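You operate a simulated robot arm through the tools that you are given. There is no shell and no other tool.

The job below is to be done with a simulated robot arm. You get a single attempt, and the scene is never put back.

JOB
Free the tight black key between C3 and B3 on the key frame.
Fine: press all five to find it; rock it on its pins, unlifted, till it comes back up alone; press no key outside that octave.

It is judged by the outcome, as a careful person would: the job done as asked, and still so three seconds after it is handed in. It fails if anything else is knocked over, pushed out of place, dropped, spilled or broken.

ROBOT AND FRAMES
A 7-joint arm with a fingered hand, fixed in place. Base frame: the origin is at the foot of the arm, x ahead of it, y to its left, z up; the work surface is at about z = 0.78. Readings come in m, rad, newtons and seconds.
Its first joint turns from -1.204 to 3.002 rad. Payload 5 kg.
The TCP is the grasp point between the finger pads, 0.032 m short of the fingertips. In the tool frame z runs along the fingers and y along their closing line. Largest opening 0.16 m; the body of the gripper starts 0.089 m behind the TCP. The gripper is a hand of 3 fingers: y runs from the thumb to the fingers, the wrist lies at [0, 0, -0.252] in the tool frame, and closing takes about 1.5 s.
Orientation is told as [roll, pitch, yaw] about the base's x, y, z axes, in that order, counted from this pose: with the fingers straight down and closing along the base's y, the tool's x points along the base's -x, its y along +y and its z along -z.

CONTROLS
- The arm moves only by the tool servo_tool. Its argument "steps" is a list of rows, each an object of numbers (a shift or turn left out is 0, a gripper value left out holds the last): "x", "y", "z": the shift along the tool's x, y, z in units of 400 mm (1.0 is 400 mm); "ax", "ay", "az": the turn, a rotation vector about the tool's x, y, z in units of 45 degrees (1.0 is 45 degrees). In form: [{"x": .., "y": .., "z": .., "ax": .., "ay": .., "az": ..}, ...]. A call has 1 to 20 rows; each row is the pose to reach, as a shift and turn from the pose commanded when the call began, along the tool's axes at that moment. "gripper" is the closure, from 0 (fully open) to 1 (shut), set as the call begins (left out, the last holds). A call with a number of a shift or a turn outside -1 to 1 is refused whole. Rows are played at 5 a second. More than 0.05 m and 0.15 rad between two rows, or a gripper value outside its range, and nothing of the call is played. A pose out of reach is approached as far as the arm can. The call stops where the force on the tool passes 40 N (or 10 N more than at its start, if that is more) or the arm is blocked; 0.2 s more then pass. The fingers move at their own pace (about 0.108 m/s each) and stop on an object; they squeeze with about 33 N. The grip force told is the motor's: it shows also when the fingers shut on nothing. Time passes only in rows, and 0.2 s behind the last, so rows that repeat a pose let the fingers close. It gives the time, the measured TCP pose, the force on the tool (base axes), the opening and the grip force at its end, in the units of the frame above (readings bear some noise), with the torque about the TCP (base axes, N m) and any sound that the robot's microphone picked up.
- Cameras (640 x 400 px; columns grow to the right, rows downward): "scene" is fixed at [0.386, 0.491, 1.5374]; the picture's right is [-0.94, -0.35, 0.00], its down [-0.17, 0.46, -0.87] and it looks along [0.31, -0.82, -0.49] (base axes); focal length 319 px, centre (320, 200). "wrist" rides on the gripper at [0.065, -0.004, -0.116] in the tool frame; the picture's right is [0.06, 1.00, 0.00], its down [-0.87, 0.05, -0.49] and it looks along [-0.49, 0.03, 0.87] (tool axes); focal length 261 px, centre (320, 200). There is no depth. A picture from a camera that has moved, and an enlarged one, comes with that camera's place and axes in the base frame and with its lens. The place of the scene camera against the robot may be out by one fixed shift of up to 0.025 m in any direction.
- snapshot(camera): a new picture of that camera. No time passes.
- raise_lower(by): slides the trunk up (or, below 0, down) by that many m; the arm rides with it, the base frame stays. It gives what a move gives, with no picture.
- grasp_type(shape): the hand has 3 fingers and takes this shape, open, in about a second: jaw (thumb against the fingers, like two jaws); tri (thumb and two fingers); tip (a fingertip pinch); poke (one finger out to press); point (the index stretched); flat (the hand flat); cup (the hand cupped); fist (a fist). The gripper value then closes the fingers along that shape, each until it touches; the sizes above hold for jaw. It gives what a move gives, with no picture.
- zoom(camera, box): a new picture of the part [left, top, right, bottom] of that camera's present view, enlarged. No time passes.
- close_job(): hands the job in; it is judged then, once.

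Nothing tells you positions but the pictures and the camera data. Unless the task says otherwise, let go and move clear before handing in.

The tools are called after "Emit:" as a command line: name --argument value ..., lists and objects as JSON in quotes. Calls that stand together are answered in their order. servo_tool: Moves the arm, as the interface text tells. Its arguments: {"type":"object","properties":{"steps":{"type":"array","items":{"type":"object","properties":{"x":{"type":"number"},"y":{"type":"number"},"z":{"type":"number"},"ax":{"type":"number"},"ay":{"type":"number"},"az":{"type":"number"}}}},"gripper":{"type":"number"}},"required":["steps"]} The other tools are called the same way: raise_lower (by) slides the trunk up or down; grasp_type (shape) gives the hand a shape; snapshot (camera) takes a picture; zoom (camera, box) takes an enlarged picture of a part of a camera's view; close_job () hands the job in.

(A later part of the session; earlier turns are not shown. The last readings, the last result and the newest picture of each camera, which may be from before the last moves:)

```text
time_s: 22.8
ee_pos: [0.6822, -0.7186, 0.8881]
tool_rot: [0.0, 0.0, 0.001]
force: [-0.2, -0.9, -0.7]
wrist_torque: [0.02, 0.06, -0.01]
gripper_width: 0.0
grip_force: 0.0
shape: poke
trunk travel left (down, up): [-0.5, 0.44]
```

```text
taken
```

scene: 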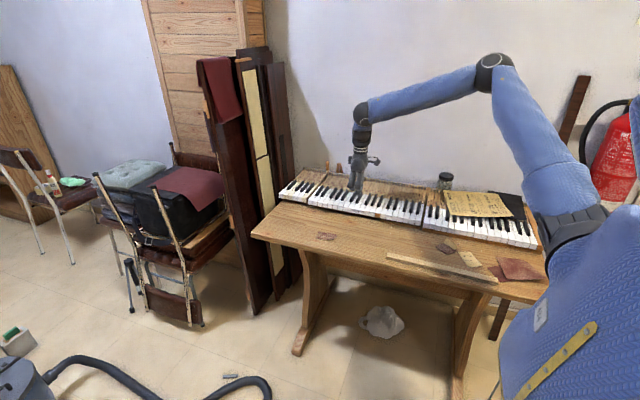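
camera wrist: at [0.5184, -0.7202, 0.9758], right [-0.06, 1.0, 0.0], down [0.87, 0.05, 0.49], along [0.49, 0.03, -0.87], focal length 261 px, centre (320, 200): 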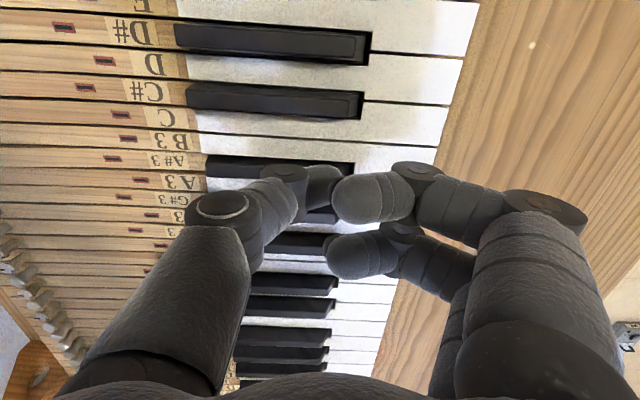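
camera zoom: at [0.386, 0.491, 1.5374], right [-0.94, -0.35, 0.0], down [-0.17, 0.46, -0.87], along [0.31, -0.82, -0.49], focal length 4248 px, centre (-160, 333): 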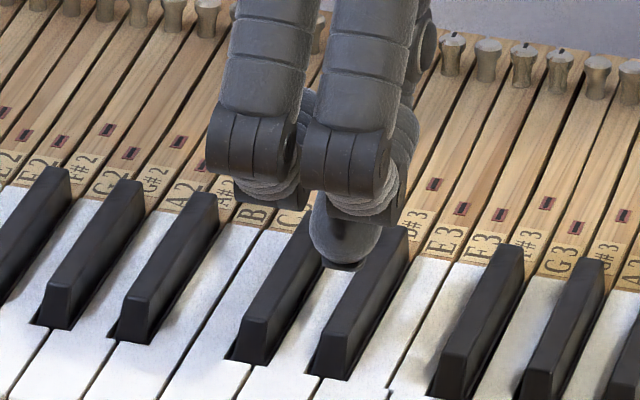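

The arm reaches D#3 and the tip is nearly centred. I will press it in the same way.

Emit:
servo_tool --steps '[{"z": 0.02}, {"z": 0.04}, {"z": 0.05}, {"z": 0.058}, {"z": 0.064}, {"z": 0.069}, {"z": 0.069}]'

Emit:
zoom --camera "scene" --box '[332, 175, 380, 205]'

Emit:
servo_tool --steps '[{"z": -0.02}, {"z": -0.05}, {"z": -0.069}, {"z": -0.069}]'

Emit:
zoom --camera "scene" --box '[332, 175, 380, 205]'

```text
time_s: 24.4
ee_pos: [0.6799, -0.718, 0.8617]
tool_rot: [-0.001, 0.0, 0.001]
force: [0.0, 0.0, 1.8]
wrist_torque: [0.03, 0.01, -0.03]
gripper_width: 0.0
grip_force: 0.0
shape: poke
trunk travel left (down, up): [-0.5, 0.44]
```

```text
13.33 times, centred on (356, 190) of scene
camera zoom: at [0.386, 0.491, 1.5374], right [-0.94, -0.35, 0.0], down [-0.17, 0.46, -0.87], along [0.31, -0.82, -0.49], focal length 4248 px, centre (-160, 333)
```

zoom: 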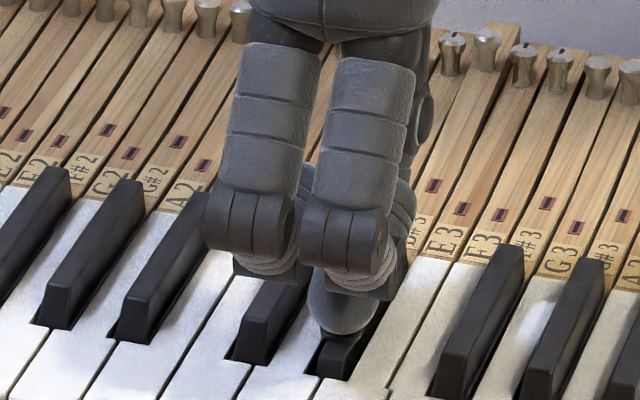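

```text
time_s: 25.4
ee_pos: [0.6809, -0.7184, 0.8903]
tool_rot: [0.001, -0.001, -0.001]
force: [0.2, 0.0, 0.1]
wrist_torque: [0.02, -0.02, 0.03]
gripper_width: 0.0
grip_force: 0.1
shape: poke
trunk travel left (down, up): [-0.5, 0.44]
```

```text
13.33 times, centred on (356, 190) of scene
camera zoom: at [0.386, 0.491, 1.5374], right [-0.94, -0.35, 0.0], down [-0.17, 0.46, -0.87], along [0.31, -0.82, -0.49], focal length 4248 px, centre (-160, 333)
```

zoom: 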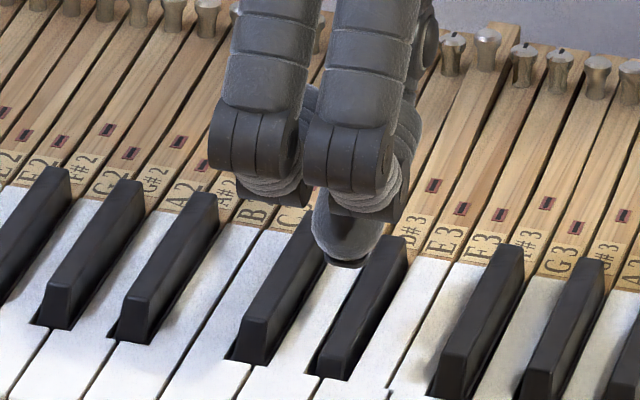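

D#3 stayed down after release (front lower, rear end raised), so D#3 is the tight key. To follow the instruction of pressing all five, I will check C#3 too; first hover over it and verify the reach.

Emit:
servo_tool --steps '[{"x": -0.035, "y": 0.005}, {"x": -0.07, "y": 0.01}, {"x": -0.07, "y": 0.01}]'

Emit:
zoom --camera "scene" --box '[324, 172, 372, 202]'

Emit:
snapshot --camera "wrist"

```text
time_s: 26.2
ee_pos: [0.7103, -0.7138, 0.8914]
tool_rot: [-0.002, 0.0, 0.001]
force: [0.0, 0.6, -0.1]
wrist_torque: [-0.01, -0.02, 0.01]
gripper_width: 0.0001
grip_force: 0.1
shape: poke
trunk travel left (down, up): [-0.5, 0.44]
```

```text
13.33 times, centred on (348, 187) of scene
camera zoom: at [0.386, 0.491, 1.5374], right [-0.94, -0.35, 0.0], down [-0.17, 0.46, -0.87], along [0.31, -0.82, -0.49], focal length 4248 px, centre (-53, 373)
```

zoom: 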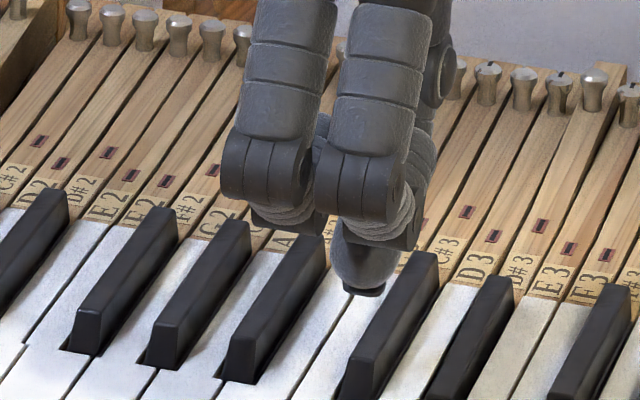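

```text
taken
camera wrist: at [0.6451, -0.7168, 1.0063], right [-0.06, 1.0, 0.0], down [0.87, 0.05, 0.49], along [0.49, 0.03, -0.87], focal length 261 px, centre (320, 200)
```

wrist: 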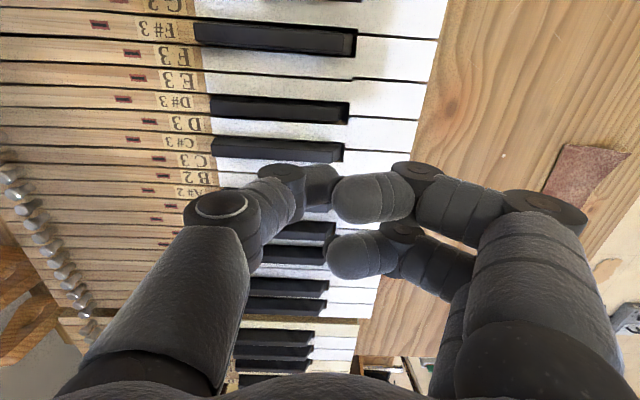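

The hand reaches C#3; the tip appears a few millimetres too far toward +x. I will measure C#3 more exactly in the wrist view before pressing, since B2/A#2 lie on that side.

Emit:
zoom --camera "wrist" --box '[200, 80, 360, 180]'

```text
4.00 times, centred on (280, 130) of wrist
camera zoom: at [0.6451, -0.7168, 1.0063], right [-0.06, 1.0, 0.0], down [0.87, 0.05, 0.49], along [0.49, 0.03, -0.87], focal length 1043 px, centre (480, 480)
```

zoom: 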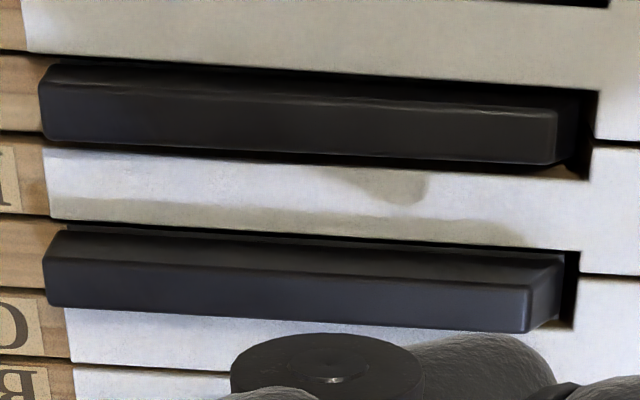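

C#3's centre is x ≈ 0.708 and D#3's is ≈ 0.681. I will shift 5.5 mm back and press C#3 gently.

Emit:
servo_tool --steps '[{"x": 0.0135, "y": -0.006}, {"x": 0.0135, "y": -0.006, "z": 0.02}, {"x": 0.0135, "y": -0.006, "z": 0.04}, {"x": 0.0135, "y": -0.006, "z": 0.05}, {"x": 0.0135, "y": -0.006, "z": 0.058}, {"x": 0.0135, "y": -0.006, "z": 0.064}, {"x": 0.0135, "y": -0.006, "z": 0.069}, {"x": 0.0135, "y": -0.006, "z": 0.069}]'

Emit:
zoom --camera "scene" --box '[324, 172, 372, 202]'

Emit:
servo_tool --steps '[{"z": -0.02}, {"z": -0.05}, {"z": -0.08}, {"z": -0.12}, {"z": -0.12}]'

Emit:
zoom --camera "scene" --box '[324, 172, 372, 202]'

```text
time_s: 28.0
ee_pos: [0.7041, -0.7155, 0.861]
tool_rot: [0.001, 0.0, 0.001]
force: [-0.6, -0.4, 2.0]
wrist_torque: [0.03, -0.01, -0.03]
gripper_width: 0.0002
grip_force: 0.1
shape: poke
trunk travel left (down, up): [-0.5, 0.44]
```

```text
13.33 times, centred on (348, 187) of scene
camera zoom: at [0.386, 0.491, 1.5374], right [-0.94, -0.35, 0.0], down [-0.17, 0.46, -0.87], along [0.31, -0.82, -0.49], focal length 4248 px, centre (-53, 373)
```

zoom: 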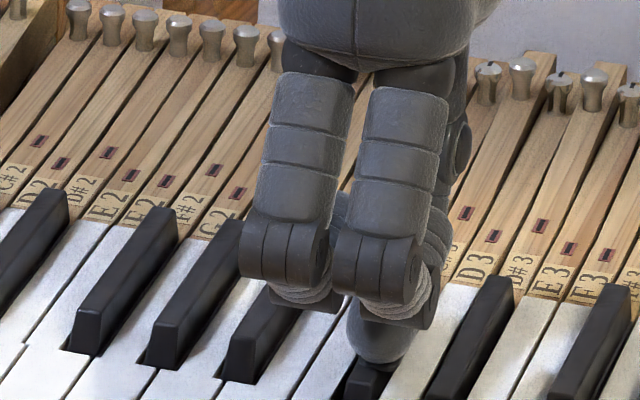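

```text
time_s: 29.2
ee_pos: [0.7034, -0.7155, 0.9086]
tool_rot: [-0.001, 0.001, 0.0]
force: [0.7, 0.1, 0.5]
wrist_torque: [0.02, -0.05, -0.02]
gripper_width: 0.0
grip_force: 0.1
shape: poke
trunk travel left (down, up): [-0.5, 0.44]
```

```text
13.33 times, centred on (348, 187) of scene
camera zoom: at [0.386, 0.491, 1.5374], right [-0.94, -0.35, 0.0], down [-0.17, 0.46, -0.87], along [0.31, -0.82, -0.49], focal length 4248 px, centre (-53, 373)
```

zoom: 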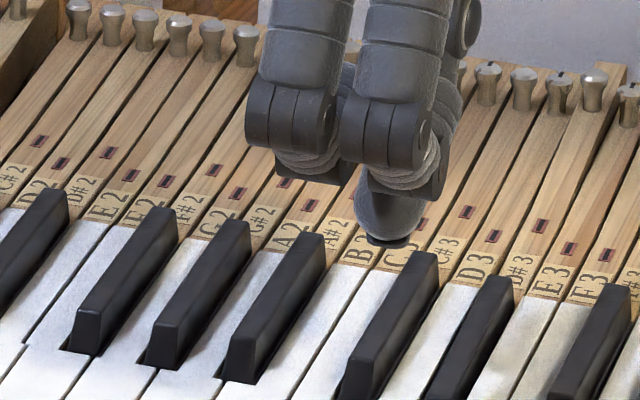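

C#3 returned up on release, while D#3's front is still down and its rear end up: D#3 is confirmed as the only tight key. I will set the tip back on D#3 (still held down on its pins) and take a light load before rocking it sideways.

Emit:
servo_tool --steps '[{"x": 0.033}, {"x": 0.066}, {"x": 0.066, "z": 0.05}, {"x": 0.066, "z": 0.08}, {"x": 0.066, "z": 0.1}, {"x": 0.066, "z": 0.112}, {"x": 0.066, "z": 0.118}, {"x": 0.066, "z": 0.123}, {"x": 0.066, "z": 0.123}]'

Emit:
zoom --camera "scene" --box '[332, 175, 380, 205]'

Emit:
zoom --camera "wrist" --box '[200, 120, 360, 220]'

```text
time_s: 31.2
ee_pos: [0.6775, -0.7158, 0.8614]
tool_rot: [0.0, -0.001, 0.0]
force: [0.9, -3.7, 14.9]
wrist_torque: [-0.06, -0.05, 0.0]
gripper_width: 0.0
grip_force: 0.0
shape: poke
trunk travel left (down, up): [-0.5, 0.44]
```

```text
13.33 times, centred on (356, 190) of scene
camera zoom: at [0.386, 0.491, 1.5374], right [-0.94, -0.35, 0.0], down [-0.17, 0.46, -0.87], along [0.31, -0.82, -0.49], focal length 4248 px, centre (-160, 333)
```

zoom: 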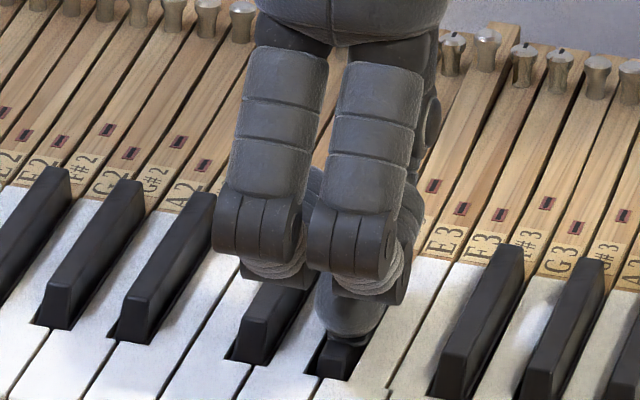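

```text
4.00 times, centred on (280, 170) of wrist
camera zoom: at [0.6126, -0.7195, 0.9771], right [-0.06, 1.0, 0.0], down [0.87, 0.05, 0.49], along [0.49, 0.03, -0.87], focal length 1043 px, centre (480, 320)
```

zoom: 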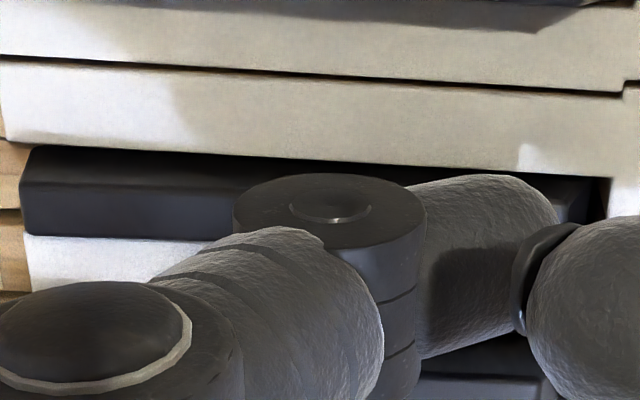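

The tip rests centred on D#3 with about 15 N. I will rock it gently ±3 mm side to side along x, ending at one side so the sideways force can be read.

Emit:
servo_tool --steps '[{"x": 0.004}, {"x": 0.0075}, {"x": 0.004}, {"x": 0}, {"x": -0.004}, {"x": -0.0075}, {"x": -0.004}, {"x": 0}, {"x": 0.004}, {"x": 0.0075}]'

Emit:
zoom --camera "scene" --box '[340, 185, 372, 205]'

Emit:
servo_tool --steps '[{"x": -0.004}, {"x": -0.0075}, {"x": -0.0115}, {"x": -0.015}]'

Emit:
zoom --camera "scene" --box '[340, 185, 372, 205]'

```text
time_s: 33.4
ee_pos: [0.676, -0.7156, 0.8619]
tool_rot: [0.001, -0.002, 0.001]
force: [4.4, -2.0, 15.9]
wrist_torque: [0.05, -0.22, -0.01]
gripper_width: 0.0
grip_force: 0.1
shape: poke
trunk travel left (down, up): [-0.5, 0.44]
```

```text
16.00 times, centred on (356, 195) of scene
camera zoom: at [0.386, 0.491, 1.5374], right [-0.94, -0.35, 0.0], down [-0.17, 0.46, -0.87], along [0.31, -0.82, -0.49], focal length 5097 px, centre (-256, 280)
```

zoom: 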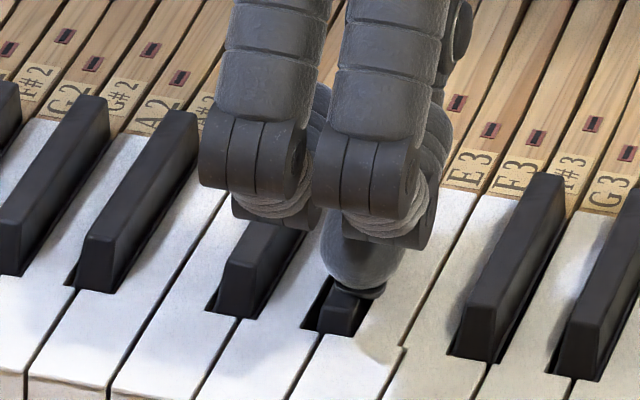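

```text
time_s: 34.4
ee_pos: [0.6788, -0.7167, 0.8609]
tool_rot: [-0.002, 0.0, 0.001]
force: [-6.7, -0.7, 17.7]
wrist_torque: [0.12, 0.24, -0.01]
gripper_width: 0.0
grip_force: 0.0
shape: poke
trunk travel left (down, up): [-0.5, 0.44]
```

```text
16.00 times, centred on (356, 195) of scene
camera zoom: at [0.386, 0.491, 1.5374], right [-0.94, -0.35, 0.0], down [-0.17, 0.46, -0.87], along [0.31, -0.82, -0.49], focal length 5097 px, centre (-256, 280)
```

zoom: 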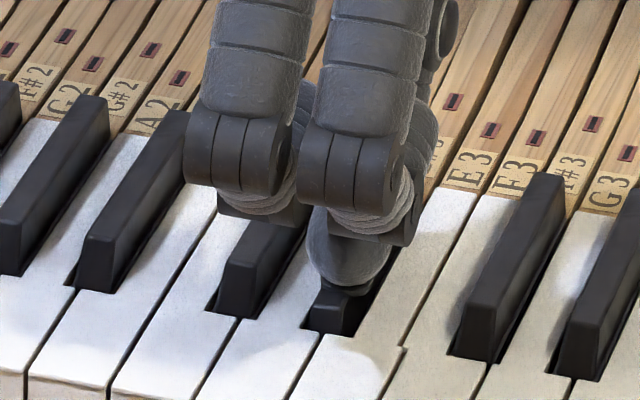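

The key visibly rocks about 3 mm side to side on its pins under 5–7 N. I will do several more even cycles, then lift clear and see if it comes up by itself.

Emit:
servo_tool --steps '[{"x": 0.005}, {"x": 0.01}, {"x": 0.015}, {"x": 0.01}, {"x": 0.005}, {"x": 0}, {"x": 0.005}, {"x": 0.01}, {"x": 0.015}, {"x": 0.01}, {"x": 0.005}, {"x": 0}, {"x": 0.005}, {"x": 0.01}, {"x": 0.015}, {"x": 0.01}, {"x": 0.005}, {"x": 0}, {"x": 0.004}, {"x": 0.0075}]'

Emit:
servo_tool --steps '[{"z": -0.02}, {"z": -0.05}, {"z": -0.08}, {"z": -0.12}, {"z": -0.12}]'

Emit:
zoom --camera "scene" --box '[332, 175, 380, 205]'

Emit:
zoom --camera "wrist" --box '[180, 80, 380, 205]'

```text
time_s: 38.6
ee_pos: [0.6785, -0.7177, 0.861]
tool_rot: [-0.001, -0.001, -0.002]
force: [0.3, 0.9, 14.5]
wrist_torque: [0.1, 0.01, 0.01]
gripper_width: 0.0
grip_force: 0.0
shape: poke
trunk travel left (down, up): [-0.5, 0.44]
```

```text
time_s: 39.8
ee_pos: [0.6772, -0.7171, 0.9068]
tool_rot: [0.0, 0.0, 0.0]
force: [0.1, 0.0, -0.7]
wrist_torque: [-0.03, 0.0, -0.01]
gripper_width: 0.0002
grip_force: 0.0
shape: poke
trunk travel left (down, up): [-0.5, 0.44]
```

```text
13.33 times, centred on (356, 190) of scene
camera zoom: at [0.386, 0.491, 1.5374], right [-0.94, -0.35, 0.0], down [-0.17, 0.46, -0.87], along [0.31, -0.82, -0.49], focal length 4248 px, centre (-160, 333)
```

zoom: 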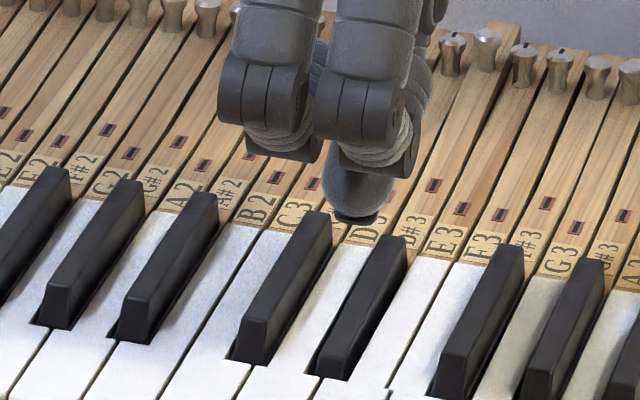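

```text
3.20 times, centred on (280, 142) of wrist
camera zoom: at [0.6132, -0.7195, 1.0227], right [-0.06, 1.0, 0.0], down [0.87, 0.05, 0.49], along [0.49, 0.03, -0.87], focal length 834 px, centre (448, 384)
```

zoom: 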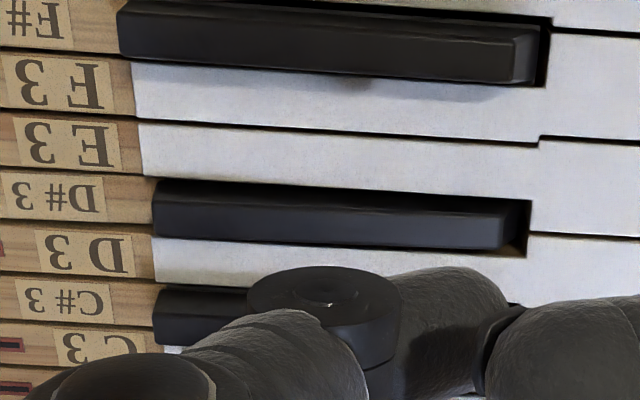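

D#3 is still down, so it needs more easing. I will set down on it again with slightly more load and rock it with a somewhat wider swing.

Emit:
servo_tool --steps '[{"z": 0.04}, {"z": 0.08}, {"z": 0.1}, {"z": 0.112}, {"z": 0.119}, {"z": 0.123}, {"z": 0.123}]'

Emit:
servo_tool --steps '[{"x": 0.005}, {"x": 0.011}, {"x": 0.005}, {"x": -0.005}, {"x": -0.011}, {"x": -0.005}, {"x": 0.005}, {"x": 0.011}, {"x": 0.005}, {"x": -0.005}, {"x": -0.011}, {"x": -0.005}, {"x": 0.005}, {"x": 0.011}, {"x": 0.005}, {"x": -0.005}, {"x": -0.011}, {"x": -0.005}, {"x": 0.005}, {"x": 0.011}]'

Emit:
zoom --camera "scene" --box '[340, 185, 372, 205]'

Emit:
servo_tool --steps '[{"x": -0.005}, {"x": -0.011}, {"x": -0.017}, {"x": -0.022}]'

Emit:
zoom --camera "scene" --box '[340, 185, 372, 205]'

```text
time_s: 41.4
ee_pos: [0.6776, -0.7162, 0.8615]
tool_rot: [-0.003, -0.003, 0.002]
force: [1.0, -3.8, 17.7]
wrist_torque: [-0.05, -0.09, 0.02]
gripper_width: 0.0001
grip_force: 0.0
shape: poke
trunk travel left (down, up): [-0.5, 0.44]
```

```text
time_s: 45.6
ee_pos: [0.6733, -0.7152, 0.86]
tool_rot: [0.0, 0.0, -0.001]
force: [2.8, 1.5, 12.4]
wrist_torque: [0.09, -0.17, -0.02]
gripper_width: 0.0
grip_force: 0.0
shape: poke
trunk travel left (down, up): [-0.5, 0.44]
```

```text
16.00 times, centred on (356, 195) of scene
camera zoom: at [0.386, 0.491, 1.5374], right [-0.94, -0.35, 0.0], down [-0.17, 0.46, -0.87], along [0.31, -0.82, -0.49], focal length 5097 px, centre (-256, 280)
```

zoom: 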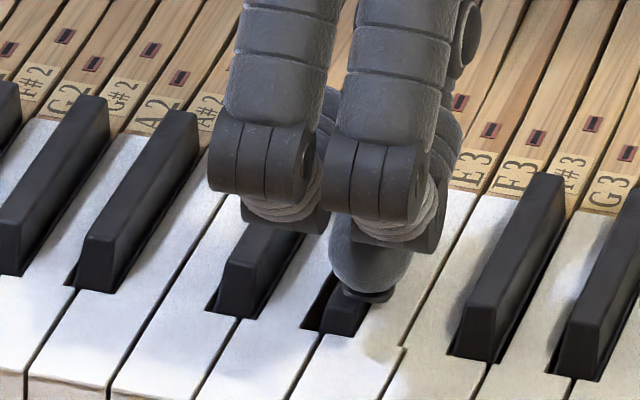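

```text
time_s: 46.6
ee_pos: [0.6805, -0.7157, 0.8606]
tool_rot: [-0.001, 0.001, 0.0]
force: [-4.4, 1.3, 14.7]
wrist_torque: [0.1, 0.17, 0.0]
gripper_width: 0.0
grip_force: 0.1
shape: poke
trunk travel left (down, up): [-0.5, 0.44]
```

```text
16.00 times, centred on (356, 195) of scene
camera zoom: at [0.386, 0.491, 1.5374], right [-0.94, -0.35, 0.0], down [-0.17, 0.46, -0.87], along [0.31, -0.82, -0.49], focal length 5097 px, centre (-256, 280)
```

zoom: 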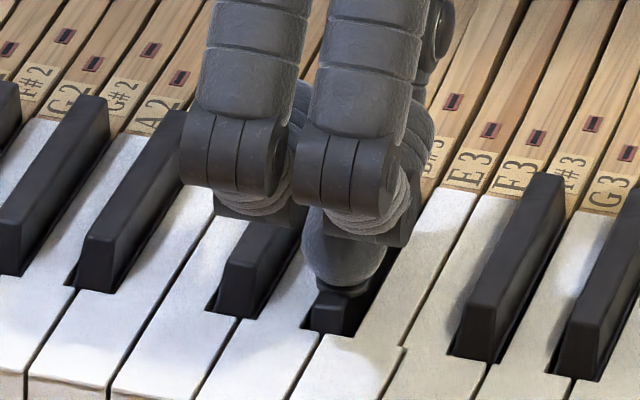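

The key swings about 2.5–3 mm while the fingertip begins to slip a little on top. I will re-centre, lift off and check again.

Emit:
servo_tool --steps '[{"x": 0.006}, {"x": 0.011}, {"x": 0.011, "z": -0.02}, {"x": 0.011, "z": -0.06}, {"x": 0.011, "z": -0.1}, {"x": 0.011, "z": -0.12}, {"x": 0.011, "z": -0.12}]'

Emit:
zoom --camera "scene" --box '[332, 175, 380, 205]'

Emit:
zoom --camera "scene" --box '[356, 165, 388, 185]'

```text
time_s: 48.2
ee_pos: [0.6783, -0.7172, 0.9071]
tool_rot: [-0.001, 0.0, 0.0]
force: [-0.7, -0.6, 0.6]
wrist_torque: [0.02, 0.0, -0.02]
gripper_width: 0.0
grip_force: 0.0
shape: poke
trunk travel left (down, up): [-0.5, 0.44]
```

```text
13.33 times, centred on (356, 190) of scene
camera zoom: at [0.386, 0.491, 1.5374], right [-0.94, -0.35, 0.0], down [-0.17, 0.46, -0.87], along [0.31, -0.82, -0.49], focal length 4248 px, centre (-160, 333)
```

zoom: 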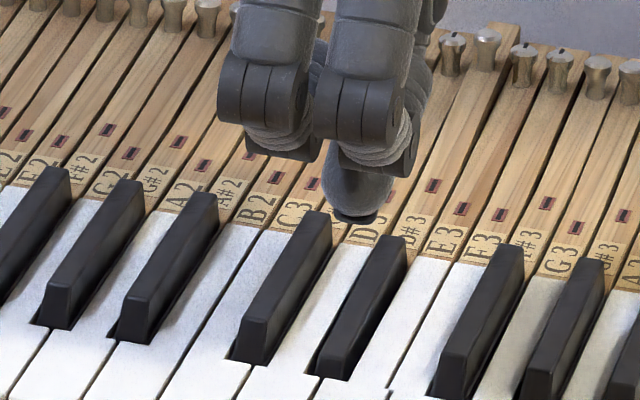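

```text
16.00 times, centred on (372, 175) of scene
camera zoom: at [0.386, 0.491, 1.5374], right [-0.94, -0.35, 0.0], down [-0.17, 0.46, -0.87], along [0.31, -0.82, -0.49], focal length 5097 px, centre (-512, 600)
```

zoom: 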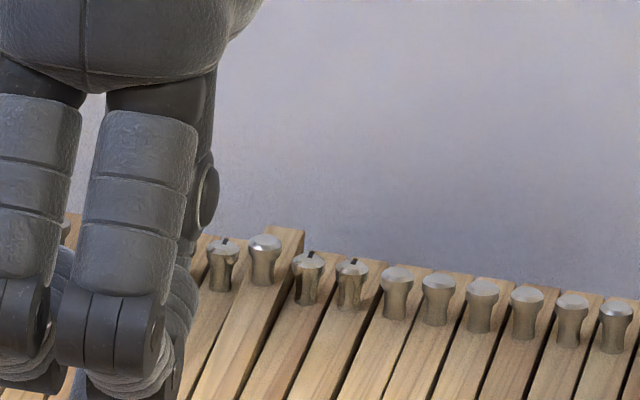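

Still down. The key does swing to both limits, so I will keep rocking for more cycles with slightly firmer contact so the tip does not slip.

Emit:
servo_tool --steps '[{"z": 0.04}, {"z": 0.08}, {"z": 0.1}, {"z": 0.112}, {"z": 0.119}, {"z": 0.124}, {"z": 0.126}, {"z": 0.126}]'

Emit:
servo_tool --steps '[{"x": 0.009}, {"x": 0.009}, {"x": -0.009}, {"x": -0.009}, {"x": 0.009}, {"x": 0.009}, {"x": -0.009}, {"x": -0.009}, {"x": 0.009}, {"x": 0.009}, {"x": -0.009}, {"x": -0.009}, {"x": 0.009}, {"x": 0.009}, {"x": -0.009}, {"x": -0.009}, {"x": 0.009}, {"x": 0.009}, {"x": -0.009}, {"x": -0.009}]'

Emit:
zoom --camera "scene" --box '[340, 185, 372, 205]'

```text
time_s: 50.0
ee_pos: [0.6782, -0.7163, 0.86]
tool_rot: [-0.001, -0.005, 0.0]
force: [4.5, -8.3, 29.4]
wrist_torque: [-0.1, -0.25, -0.04]
gripper_width: 0.0002
grip_force: 0.0
shape: poke
trunk travel left (down, up): [-0.5, 0.44]
```

```text
time_s: 54.2
ee_pos: [0.6776, -0.7153, 0.86]
tool_rot: [-0.001, -0.002, 0.002]
force: [-7.6, -4.0, 28.4]
wrist_torque: [0.08, 0.31, 0.06]
gripper_width: 0.0001
grip_force: 0.0
shape: poke
trunk travel left (down, up): [-0.5, 0.44]
```

```text
16.00 times, centred on (356, 195) of scene
camera zoom: at [0.386, 0.491, 1.5374], right [-0.94, -0.35, 0.0], down [-0.17, 0.46, -0.87], along [0.31, -0.82, -0.49], focal length 5097 px, centre (-256, 280)
```

zoom: 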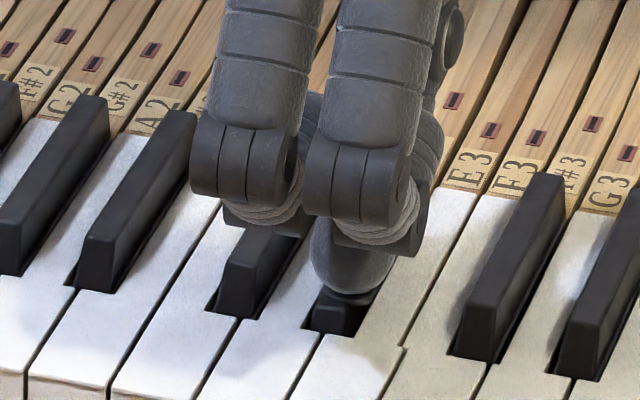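

I will lift off again and check whether D#3 rises.

Emit:
servo_tool --steps '[{"x": 0.009}, {"x": 0.009, "z": -0.02}, {"x": 0.009, "z": -0.06}, {"x": 0.009, "z": -0.1}, {"x": 0.009, "z": -0.126}, {"x": 0.009, "z": -0.126}]'

Emit:
zoom --camera "scene" --box '[332, 175, 380, 205]'

Emit:
zoom --camera "wrist" --box '[180, 80, 380, 205]'

```text
time_s: 55.6
ee_pos: [0.6765, -0.7169, 0.9075]
tool_rot: [0.0, 0.001, -0.001]
force: [0.5, -1.4, 0.2]
wrist_torque: [0.02, 0.01, -0.01]
gripper_width: 0.0004
grip_force: 0.0
shape: poke
trunk travel left (down, up): [-0.5, 0.44]
```

```text
13.33 times, centred on (356, 190) of scene
camera zoom: at [0.386, 0.491, 1.5374], right [-0.94, -0.35, 0.0], down [-0.17, 0.46, -0.87], along [0.31, -0.82, -0.49], focal length 4248 px, centre (-160, 333)
```

zoom: 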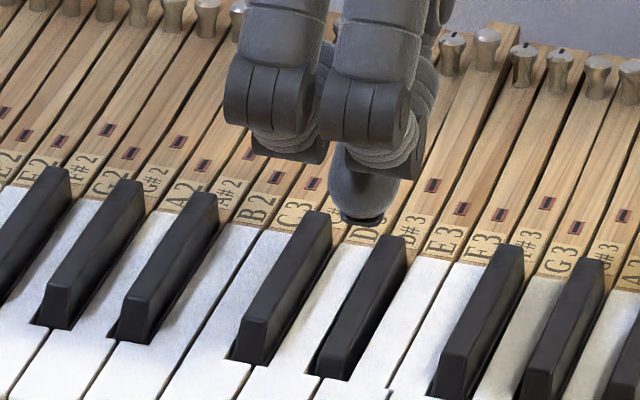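

```text
3.20 times, centred on (280, 142) of wrist
camera zoom: at [0.6114, -0.7202, 1.0222], right [-0.06, 1.0, 0.0], down [0.87, 0.05, 0.49], along [0.49, 0.03, -0.87], focal length 834 px, centre (448, 384)
```

zoom: 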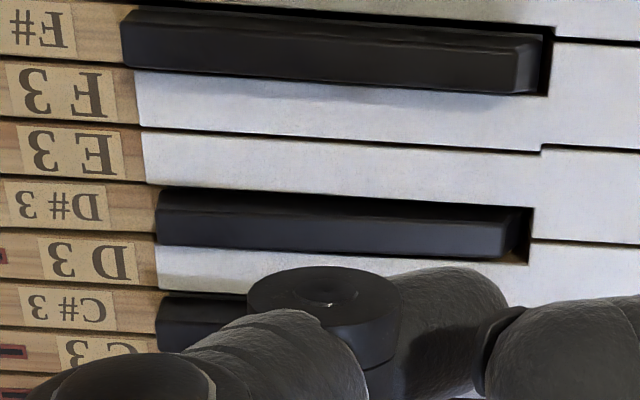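

Still down: pressing and rocking from on top is not enough, so I will pinch the key by its sides and rock it firmly without lifting. I will go up, switch to the pinch shape with a small opening, and turn the hand 90° so it closes across the key.

Emit:
servo_tool --steps '[{"z": -0.1}, {"z": -0.2}, {"z": -0.275}, {"z": -0.275}]'

Emit:
grasp_type --shape "jaw"

Emit:
servo_tool --steps '[{"az": -0.17}, {"az": -0.34}, {"az": -0.51}, {"az": -0.68}, {"az": -0.85}, {"az": -1.0}, {"az": -1.0}, {"az": -1.0}]' --gripper 0.82

Emit:
snapshot --camera "scene"

Emit:
snapshot --camera "wrist"

```text
time_s: 56.6
ee_pos: [0.6784, -0.7167, 1.0175]
tool_rot: [0.001, 0.001, 0.0]
force: [0.6, 0.1, -0.6]
wrist_torque: [0.01, 0.05, -0.02]
gripper_width: 0.0
grip_force: 0.0
shape: poke
trunk travel left (down, up): [-0.5, 0.44]
```

```text
time_s: 57.5
ee_pos: [0.6797, -0.7162, 1.0196]
tool_rot: [-0.001, 0.001, -0.001]
force: [0.6, 0.5, 0.1]
wrist_torque: [0.02, -0.01, 0.02]
gripper_width: 0.16
grip_force: 0.0
shape: jaw
trunk travel left (down, up): [-0.5, 0.44]
```

```text
time_s: 59.3
ee_pos: [0.6782, -0.716, 1.0175]
tool_rot: [-0.002, -0.001, 0.785]
force: [-0.6, 0.8, 0.4]
wrist_torque: [0.01, 0.0, -0.03]
gripper_width: 0.0296
grip_force: 0.1
shape: jaw
trunk travel left (down, up): [-0.5, 0.44]
```

```text
taken
```

scene: 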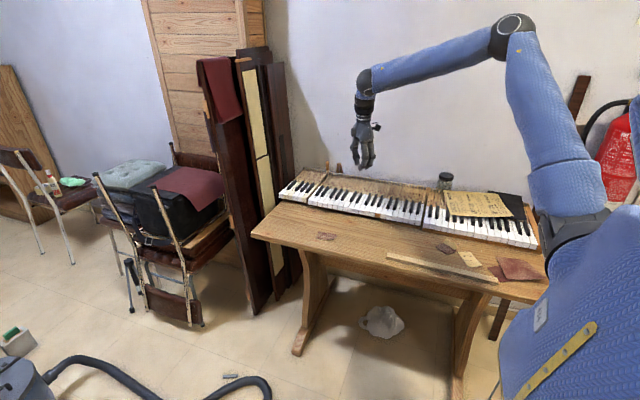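

```text
taken
camera wrist: at [0.6355, -0.7647, 1.1335], right [-0.75, 0.66, 0.0], down [0.58, 0.65, 0.49], along [0.32, 0.37, -0.87], focal length 261 px, centre (320, 200)
```

wrist: 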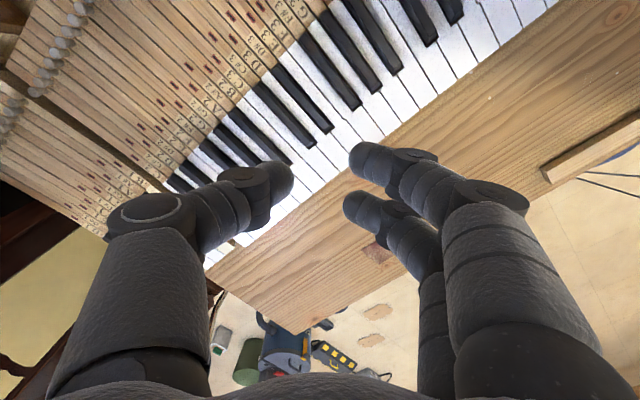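

The hand is at 45° and the opening is 30 mm. I will turn the remaining 45°, putting the thumb on the bass side and the two fingers on the treble side, then look.

Emit:
servo_tool --steps '[{"az": -0.17}, {"az": -0.34}, {"az": -0.51}, {"az": -0.68}, {"az": -0.85}, {"az": -1.0}, {"az": -1.0}]'

Emit:
snapshot --camera "wrist"

Emit:
zoom --camera "scene" --box '[316, 110, 412, 170]'

```text
time_s: 60.9
ee_pos: [0.6785, -0.7173, 1.016]
tool_rot: [0.0, -0.001, 1.573]
force: [-0.3, 0.5, -0.5]
wrist_torque: [0.01, 0.0, -0.02]
gripper_width: 0.0294
grip_force: 0.0
shape: jaw
trunk travel left (down, up): [-0.5, 0.44]
```

```text
taken
camera wrist: at [0.6826, -0.7817, 1.1322], right [-1.0, -0.06, 0.0], down [-0.06, 0.87, 0.49], along [-0.03, 0.49, -0.87], focal length 261 px, centre (320, 200)
```

wrist: 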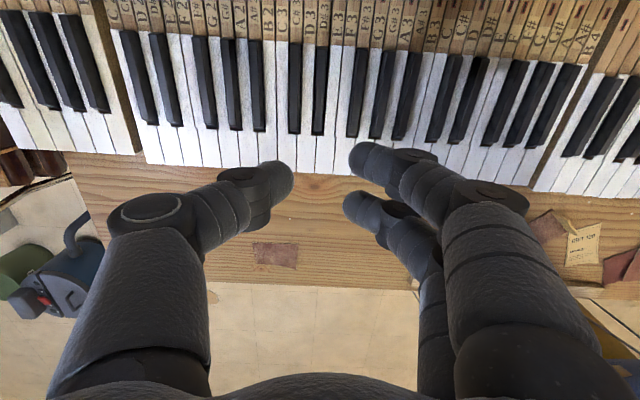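

```text
6.67 times, centred on (364, 140) of scene
camera zoom: at [0.386, 0.491, 1.5374], right [-0.94, -0.35, 0.0], down [-0.17, 0.46, -0.87], along [0.31, -0.82, -0.49], focal length 2124 px, centre (27, 600)
```

zoom: 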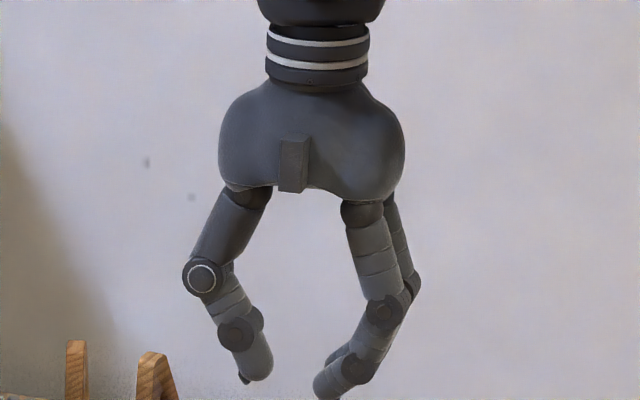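

The hand is now square across the keys. I will zoom on the fingertips to judge whether they fit beside D#3, where only about 14–19 mm is free toward C#3.

Emit:
zoom --camera "scene" --box '[340, 145, 388, 175]'

Emit:
zoom --camera "wrist" --box '[220, 100, 420, 225]'

Emit:
servo_tool --steps '[{}, {}, {}, {}]' --gripper 0.92

Emit:
zoom --camera "scene" --box '[340, 145, 388, 175]'

Emit:
zoom --camera "wrist" --box '[220, 100, 420, 225]'

```text
13.33 times, centred on (364, 160) of scene
camera zoom: at [0.386, 0.491, 1.5374], right [-0.94, -0.35, 0.0], down [-0.17, 0.46, -0.87], along [0.31, -0.82, -0.49], focal length 4248 px, centre (-267, 733)
```

zoom: 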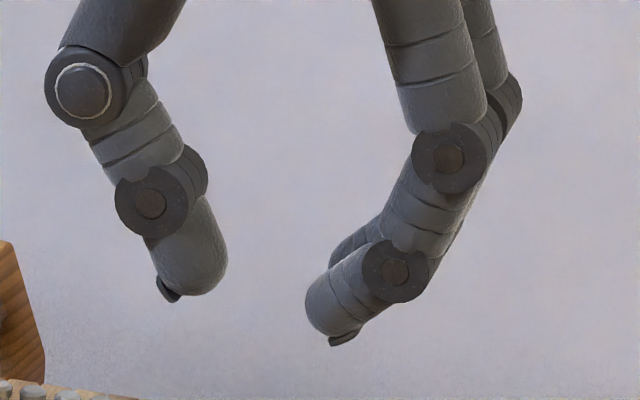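

```text
3.20 times, centred on (320, 162) of wrist
camera zoom: at [0.6826, -0.7817, 1.1322], right [-1.0, -0.06, 0.0], down [-0.06, 0.87, 0.49], along [-0.03, 0.49, -0.87], focal length 834 px, centre (320, 320)
```

zoom: 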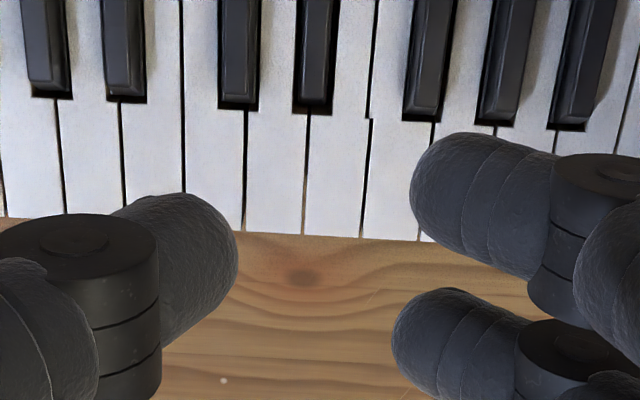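

```text
time_s: 61.9
ee_pos: [0.678, -0.7174, 1.0167]
tool_rot: [-0.002, 0.001, 1.572]
force: [-0.1, 0.1, 0.4]
wrist_torque: [0.01, -0.01, 0.0]
gripper_width: 0.0131
grip_force: 0.1
shape: jaw
trunk travel left (down, up): [-0.5, 0.44]
```

```text
13.33 times, centred on (364, 160) of scene
camera zoom: at [0.386, 0.491, 1.5374], right [-0.94, -0.35, 0.0], down [-0.17, 0.46, -0.87], along [0.31, -0.82, -0.49], focal length 4248 px, centre (-267, 733)
```

zoom: 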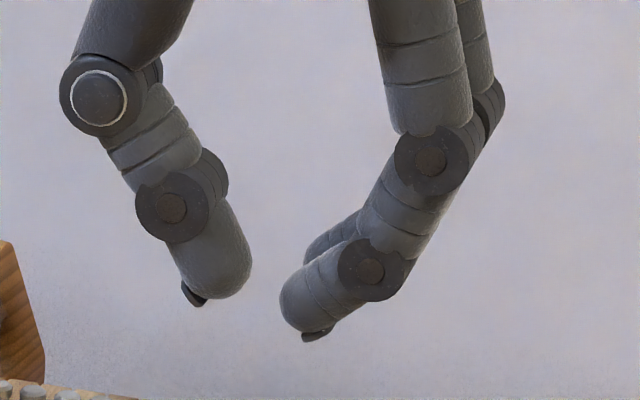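

```text
3.20 times, centred on (320, 162) of wrist
camera zoom: at [0.6826, -0.7815, 1.1323], right [-1.0, -0.06, 0.0], down [-0.05, 0.87, 0.49], along [-0.03, 0.49, -0.87], focal length 834 px, centre (320, 320)
```

zoom: 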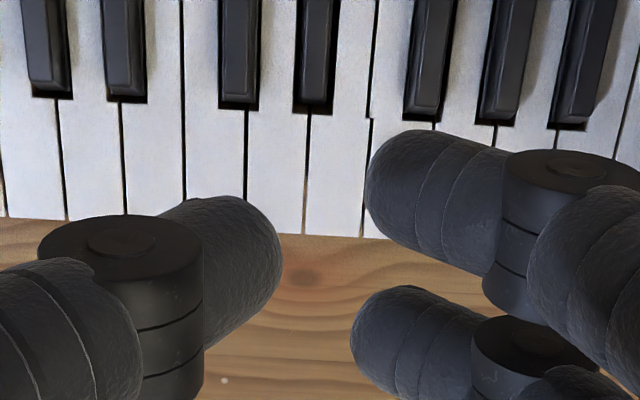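

The fingertips are about 20 mm thick and angled, so they would not fit beside D#3 without shoving C#3; pinching is not safe. I will go back to the poke digit, turn the hand back, and rock D#3 from on top at a moderate load where the key was clearly moving.

Emit:
servo_tool --steps '[{"az": 0.17}, {"az": 0.34}, {"az": 0.51}, {"az": 0.68}, {"az": 0.85}, {"az": 1.0}, {"az": 1.0}]'

Emit:
servo_tool --steps '[{"az": 0.17}, {"az": 0.34}, {"az": 0.51}, {"az": 0.68}, {"az": 0.85}, {"az": 1.0}, {"az": 1.0}]'

Emit:
grasp_type --shape "poke"

Emit:
zoom --camera "scene" --box '[348, 190, 372, 205]'

Emit:
zoom --camera "scene" --box '[332, 175, 380, 205]'

```text
time_s: 63.5
ee_pos: [0.677, -0.7167, 1.017]
tool_rot: [0.001, 0.0, 0.784]
force: [0.9, -0.3, 0.9]
wrist_torque: [0.0, -0.01, 0.01]
gripper_width: 0.013
grip_force: 0.0
shape: jaw
trunk travel left (down, up): [-0.5, 0.44]
```

```text
time_s: 65.1
ee_pos: [0.6774, -0.716, 1.0169]
tool_rot: [-0.001, -0.003, -0.001]
force: [-0.5, 0.2, -0.4]
wrist_torque: [0.01, -0.02, 0.04]
gripper_width: 0.0131
grip_force: 0.1
shape: jaw
trunk travel left (down, up): [-0.5, 0.44]
```

```text
time_s: 66.0
ee_pos: [0.679, -0.7157, 1.0164]
tool_rot: [0.001, 0.0, 0.001]
force: [0.1, -0.6, 0.2]
wrist_torque: [-0.02, -0.01, 0.0]
gripper_width: 0.0002
grip_force: 0.0
shape: poke
trunk travel left (down, up): [-0.5, 0.44]
```

```text
16.00 times, centred on (360, 198) of scene
camera zoom: at [0.386, 0.491, 1.5374], right [-0.94, -0.35, 0.0], down [-0.17, 0.46, -0.87], along [0.31, -0.82, -0.49], focal length 5097 px, centre (-320, 240)
```

zoom: 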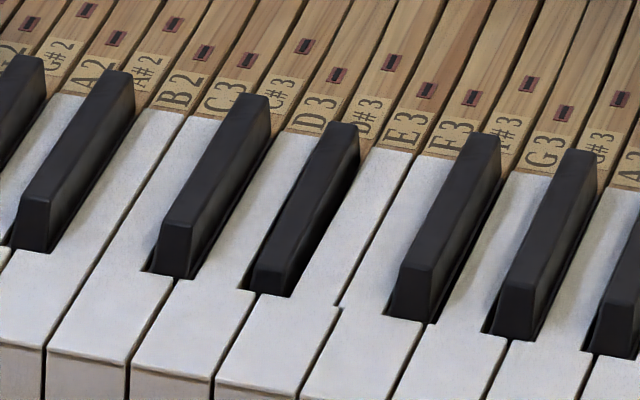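

```text
13.33 times, centred on (356, 190) of scene
camera zoom: at [0.386, 0.491, 1.5374], right [-0.94, -0.35, 0.0], down [-0.17, 0.46, -0.87], along [0.31, -0.82, -0.49], focal length 4248 px, centre (-160, 333)
```

zoom: 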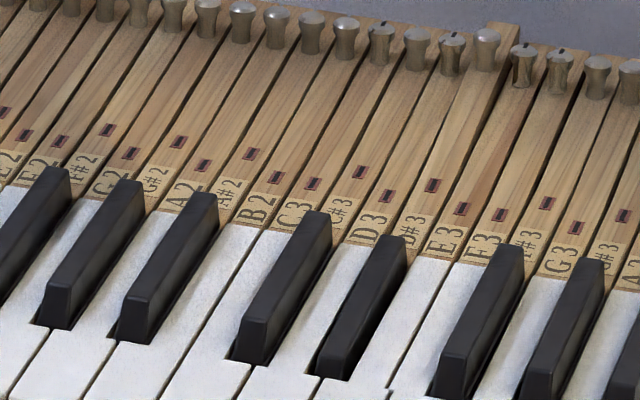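

Nothing else has moved, and D#3 is clearly still low with its rear up. I will descend onto it again to a moderate load.

Emit:
servo_tool --steps '[{"z": 0.1}, {"z": 0.2}, {"z": 0.29}, {"z": 0.34}, {"z": 0.365}, {"z": 0.38}, {"z": 0.387}, {"z": 0.39}, {"z": 0.39}]'

Emit:
zoom --camera "scene" --box '[348, 190, 372, 205]'

Emit:
servo_tool --steps '[{"x": 0.003}, {"x": 0.006}, {"x": 0.0085}, {"x": 0.0085}]'

Emit:
zoom --camera "scene" --box '[348, 190, 372, 205]'

Emit:
servo_tool --steps '[{"x": -0.004}, {"x": -0.008}, {"x": -0.012}, {"x": -0.017}, {"x": -0.017}]'

Emit:
zoom --camera "scene" --box '[348, 190, 372, 205]'

```text
time_s: 68.0
ee_pos: [0.6781, -0.7166, 0.8609]
tool_rot: [0.001, -0.002, 0.0]
force: [0.2, 0.5, 3.6]
wrist_torque: [0.03, 0.01, -0.01]
gripper_width: 0.0
grip_force: 0.1
shape: poke
trunk travel left (down, up): [-0.5, 0.44]
```

```text
16.00 times, centred on (360, 198) of scene
camera zoom: at [0.386, 0.491, 1.5374], right [-0.94, -0.35, 0.0], down [-0.17, 0.46, -0.87], along [0.31, -0.82, -0.49], focal length 5097 px, centre (-320, 240)
```

zoom: 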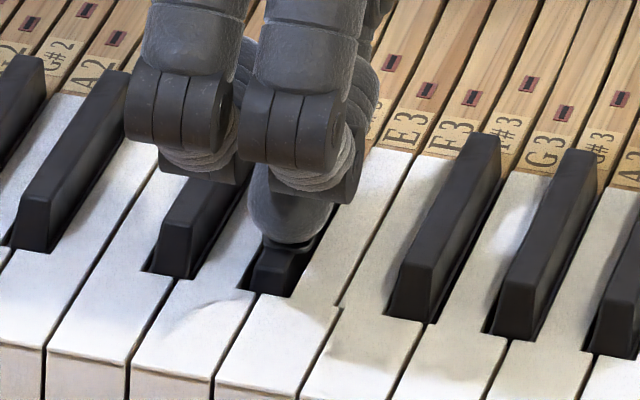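

```text
time_s: 69.0
ee_pos: [0.6743, -0.7161, 0.8616]
tool_rot: [0.001, 0.0, -0.002]
force: [2.6, -0.4, 9.9]
wrist_torque: [0.04, -0.17, 0.01]
gripper_width: 0.0001
grip_force: 0.0
shape: poke
trunk travel left (down, up): [-0.5, 0.44]
```

```text
16.00 times, centred on (360, 198) of scene
camera zoom: at [0.386, 0.491, 1.5374], right [-0.94, -0.35, 0.0], down [-0.17, 0.46, -0.87], along [0.31, -0.82, -0.49], focal length 5097 px, centre (-320, 240)
```

zoom: 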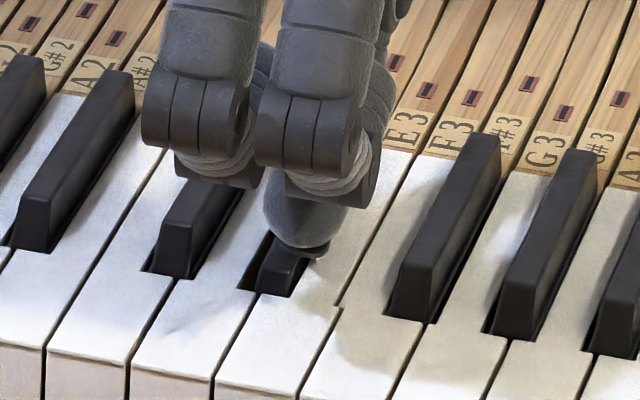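

```text
time_s: 70.2
ee_pos: [0.6809, -0.7148, 0.8626]
tool_rot: [0.0, 0.0, 0.0]
force: [-2.9, 0.2, 9.3]
wrist_torque: [0.06, 0.12, 0.03]
gripper_width: 0.0002
grip_force: 0.1
shape: poke
trunk travel left (down, up): [-0.5, 0.44]
```

```text
16.00 times, centred on (360, 198) of scene
camera zoom: at [0.386, 0.491, 1.5374], right [-0.94, -0.35, 0.0], down [-0.17, 0.46, -0.87], along [0.31, -0.82, -0.49], focal length 5097 px, centre (-320, 240)
```

zoom: 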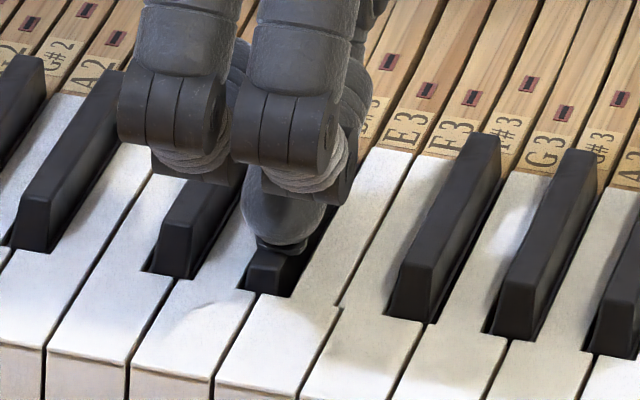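

The key swings about ±1.6 mm either way even at 3–10 N, which is just what easing needs. I will run a longer series of rocking cycles at this moderate load, then check.

Emit:
servo_tool --steps '[{"x": 0.008, "z": 0.002}, {"x": 0.017, "z": 0.002}, {"x": 0.008, "z": 0.002}, {"x": 0.0, "z": 0.002}, {"x": 0.008, "z": 0.002}, {"x": 0.017, "z": 0.002}, {"x": 0.008, "z": 0.002}, {"x": 0.0, "z": 0.002}, {"x": 0.008, "z": 0.002}, {"x": 0.017, "z": 0.002}, {"x": 0.008, "z": 0.002}, {"x": 0.0, "z": 0.002}, {"x": 0.008, "z": 0.002}, {"x": 0.017, "z": 0.002}, {"x": 0.008, "z": 0.002}, {"x": 0.0, "z": 0.002}, {"x": 0.008, "z": 0.002}, {"x": 0.017, "z": 0.002}, {"x": 0.008, "z": 0.002}, {"x": 0.0, "z": 0.002}]'

Emit:
servo_tool --steps '[{"x": 0.008}, {"x": 0.017}, {"x": 0.008}, {"x": 0.0}, {"x": 0.008}, {"x": 0.017}, {"x": 0.008}, {"x": 0.0}, {"x": 0.008}, {"x": 0.017}, {"x": 0.008}, {"x": 0.0}, {"x": 0.008}, {"x": 0.017}, {"x": 0.008}, {"x": 0.0}, {"x": 0.008}, {"x": 0.017}, {"x": 0.0085}, {"x": 0.0085}]'

Emit:
servo_tool --steps '[{"z": -0.02}, {"z": -0.06}, {"z": -0.12}, {"z": -0.2}, {"z": -0.2}, {"z": -0.2}]'

Emit:
zoom --camera "scene" --box '[348, 190, 372, 205]'

Emit:
zoom --camera "scene" --box '[332, 175, 380, 205]'

```text
time_s: 74.4
ee_pos: [0.6808, -0.7154, 0.8612]
tool_rot: [-0.001, 0.001, 0.001]
force: [-4.1, 2.3, 12.9]
wrist_torque: [0.15, 0.17, 0.02]
gripper_width: 0.0
grip_force: 0.1
shape: poke
trunk travel left (down, up): [-0.5, 0.44]
```

```text
time_s: 78.6
ee_pos: [0.6779, -0.7153, 0.8616]
tool_rot: [0.0, 0.003, 0.0]
force: [0.3, 0.2, 16.0]
wrist_torque: [0.09, 0.02, -0.02]
gripper_width: 0.0
grip_force: 0.1
shape: poke
trunk travel left (down, up): [-0.5, 0.44]
```

```text
time_s: 80.0
ee_pos: [0.6774, -0.7152, 0.9396]
tool_rot: [-0.001, -0.001, 0.001]
force: [0.1, 0.7, 0.6]
wrist_torque: [0.0, -0.04, 0.03]
gripper_width: 0.0
grip_force: 0.1
shape: poke
trunk travel left (down, up): [-0.5, 0.44]
```

```text
16.00 times, centred on (360, 198) of scene
camera zoom: at [0.386, 0.491, 1.5374], right [-0.94, -0.35, 0.0], down [-0.17, 0.46, -0.87], along [0.31, -0.82, -0.49], focal length 5097 px, centre (-320, 240)
```

zoom: 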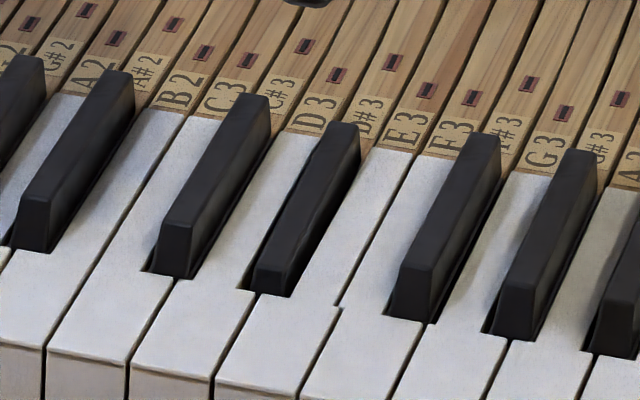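

```text
13.33 times, centred on (356, 190) of scene
camera zoom: at [0.386, 0.491, 1.5374], right [-0.94, -0.35, 0.0], down [-0.17, 0.46, -0.87], along [0.31, -0.82, -0.49], focal length 4248 px, centre (-160, 333)
```

zoom: 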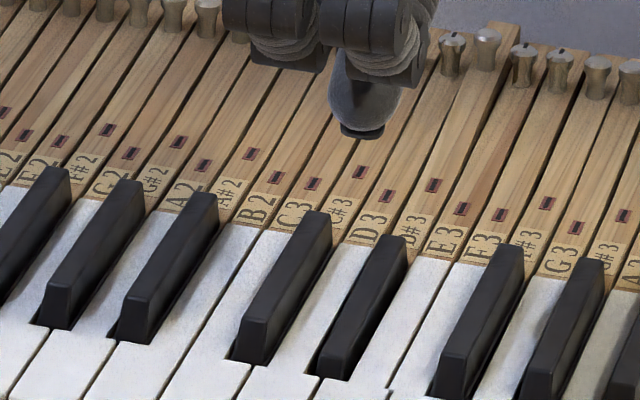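

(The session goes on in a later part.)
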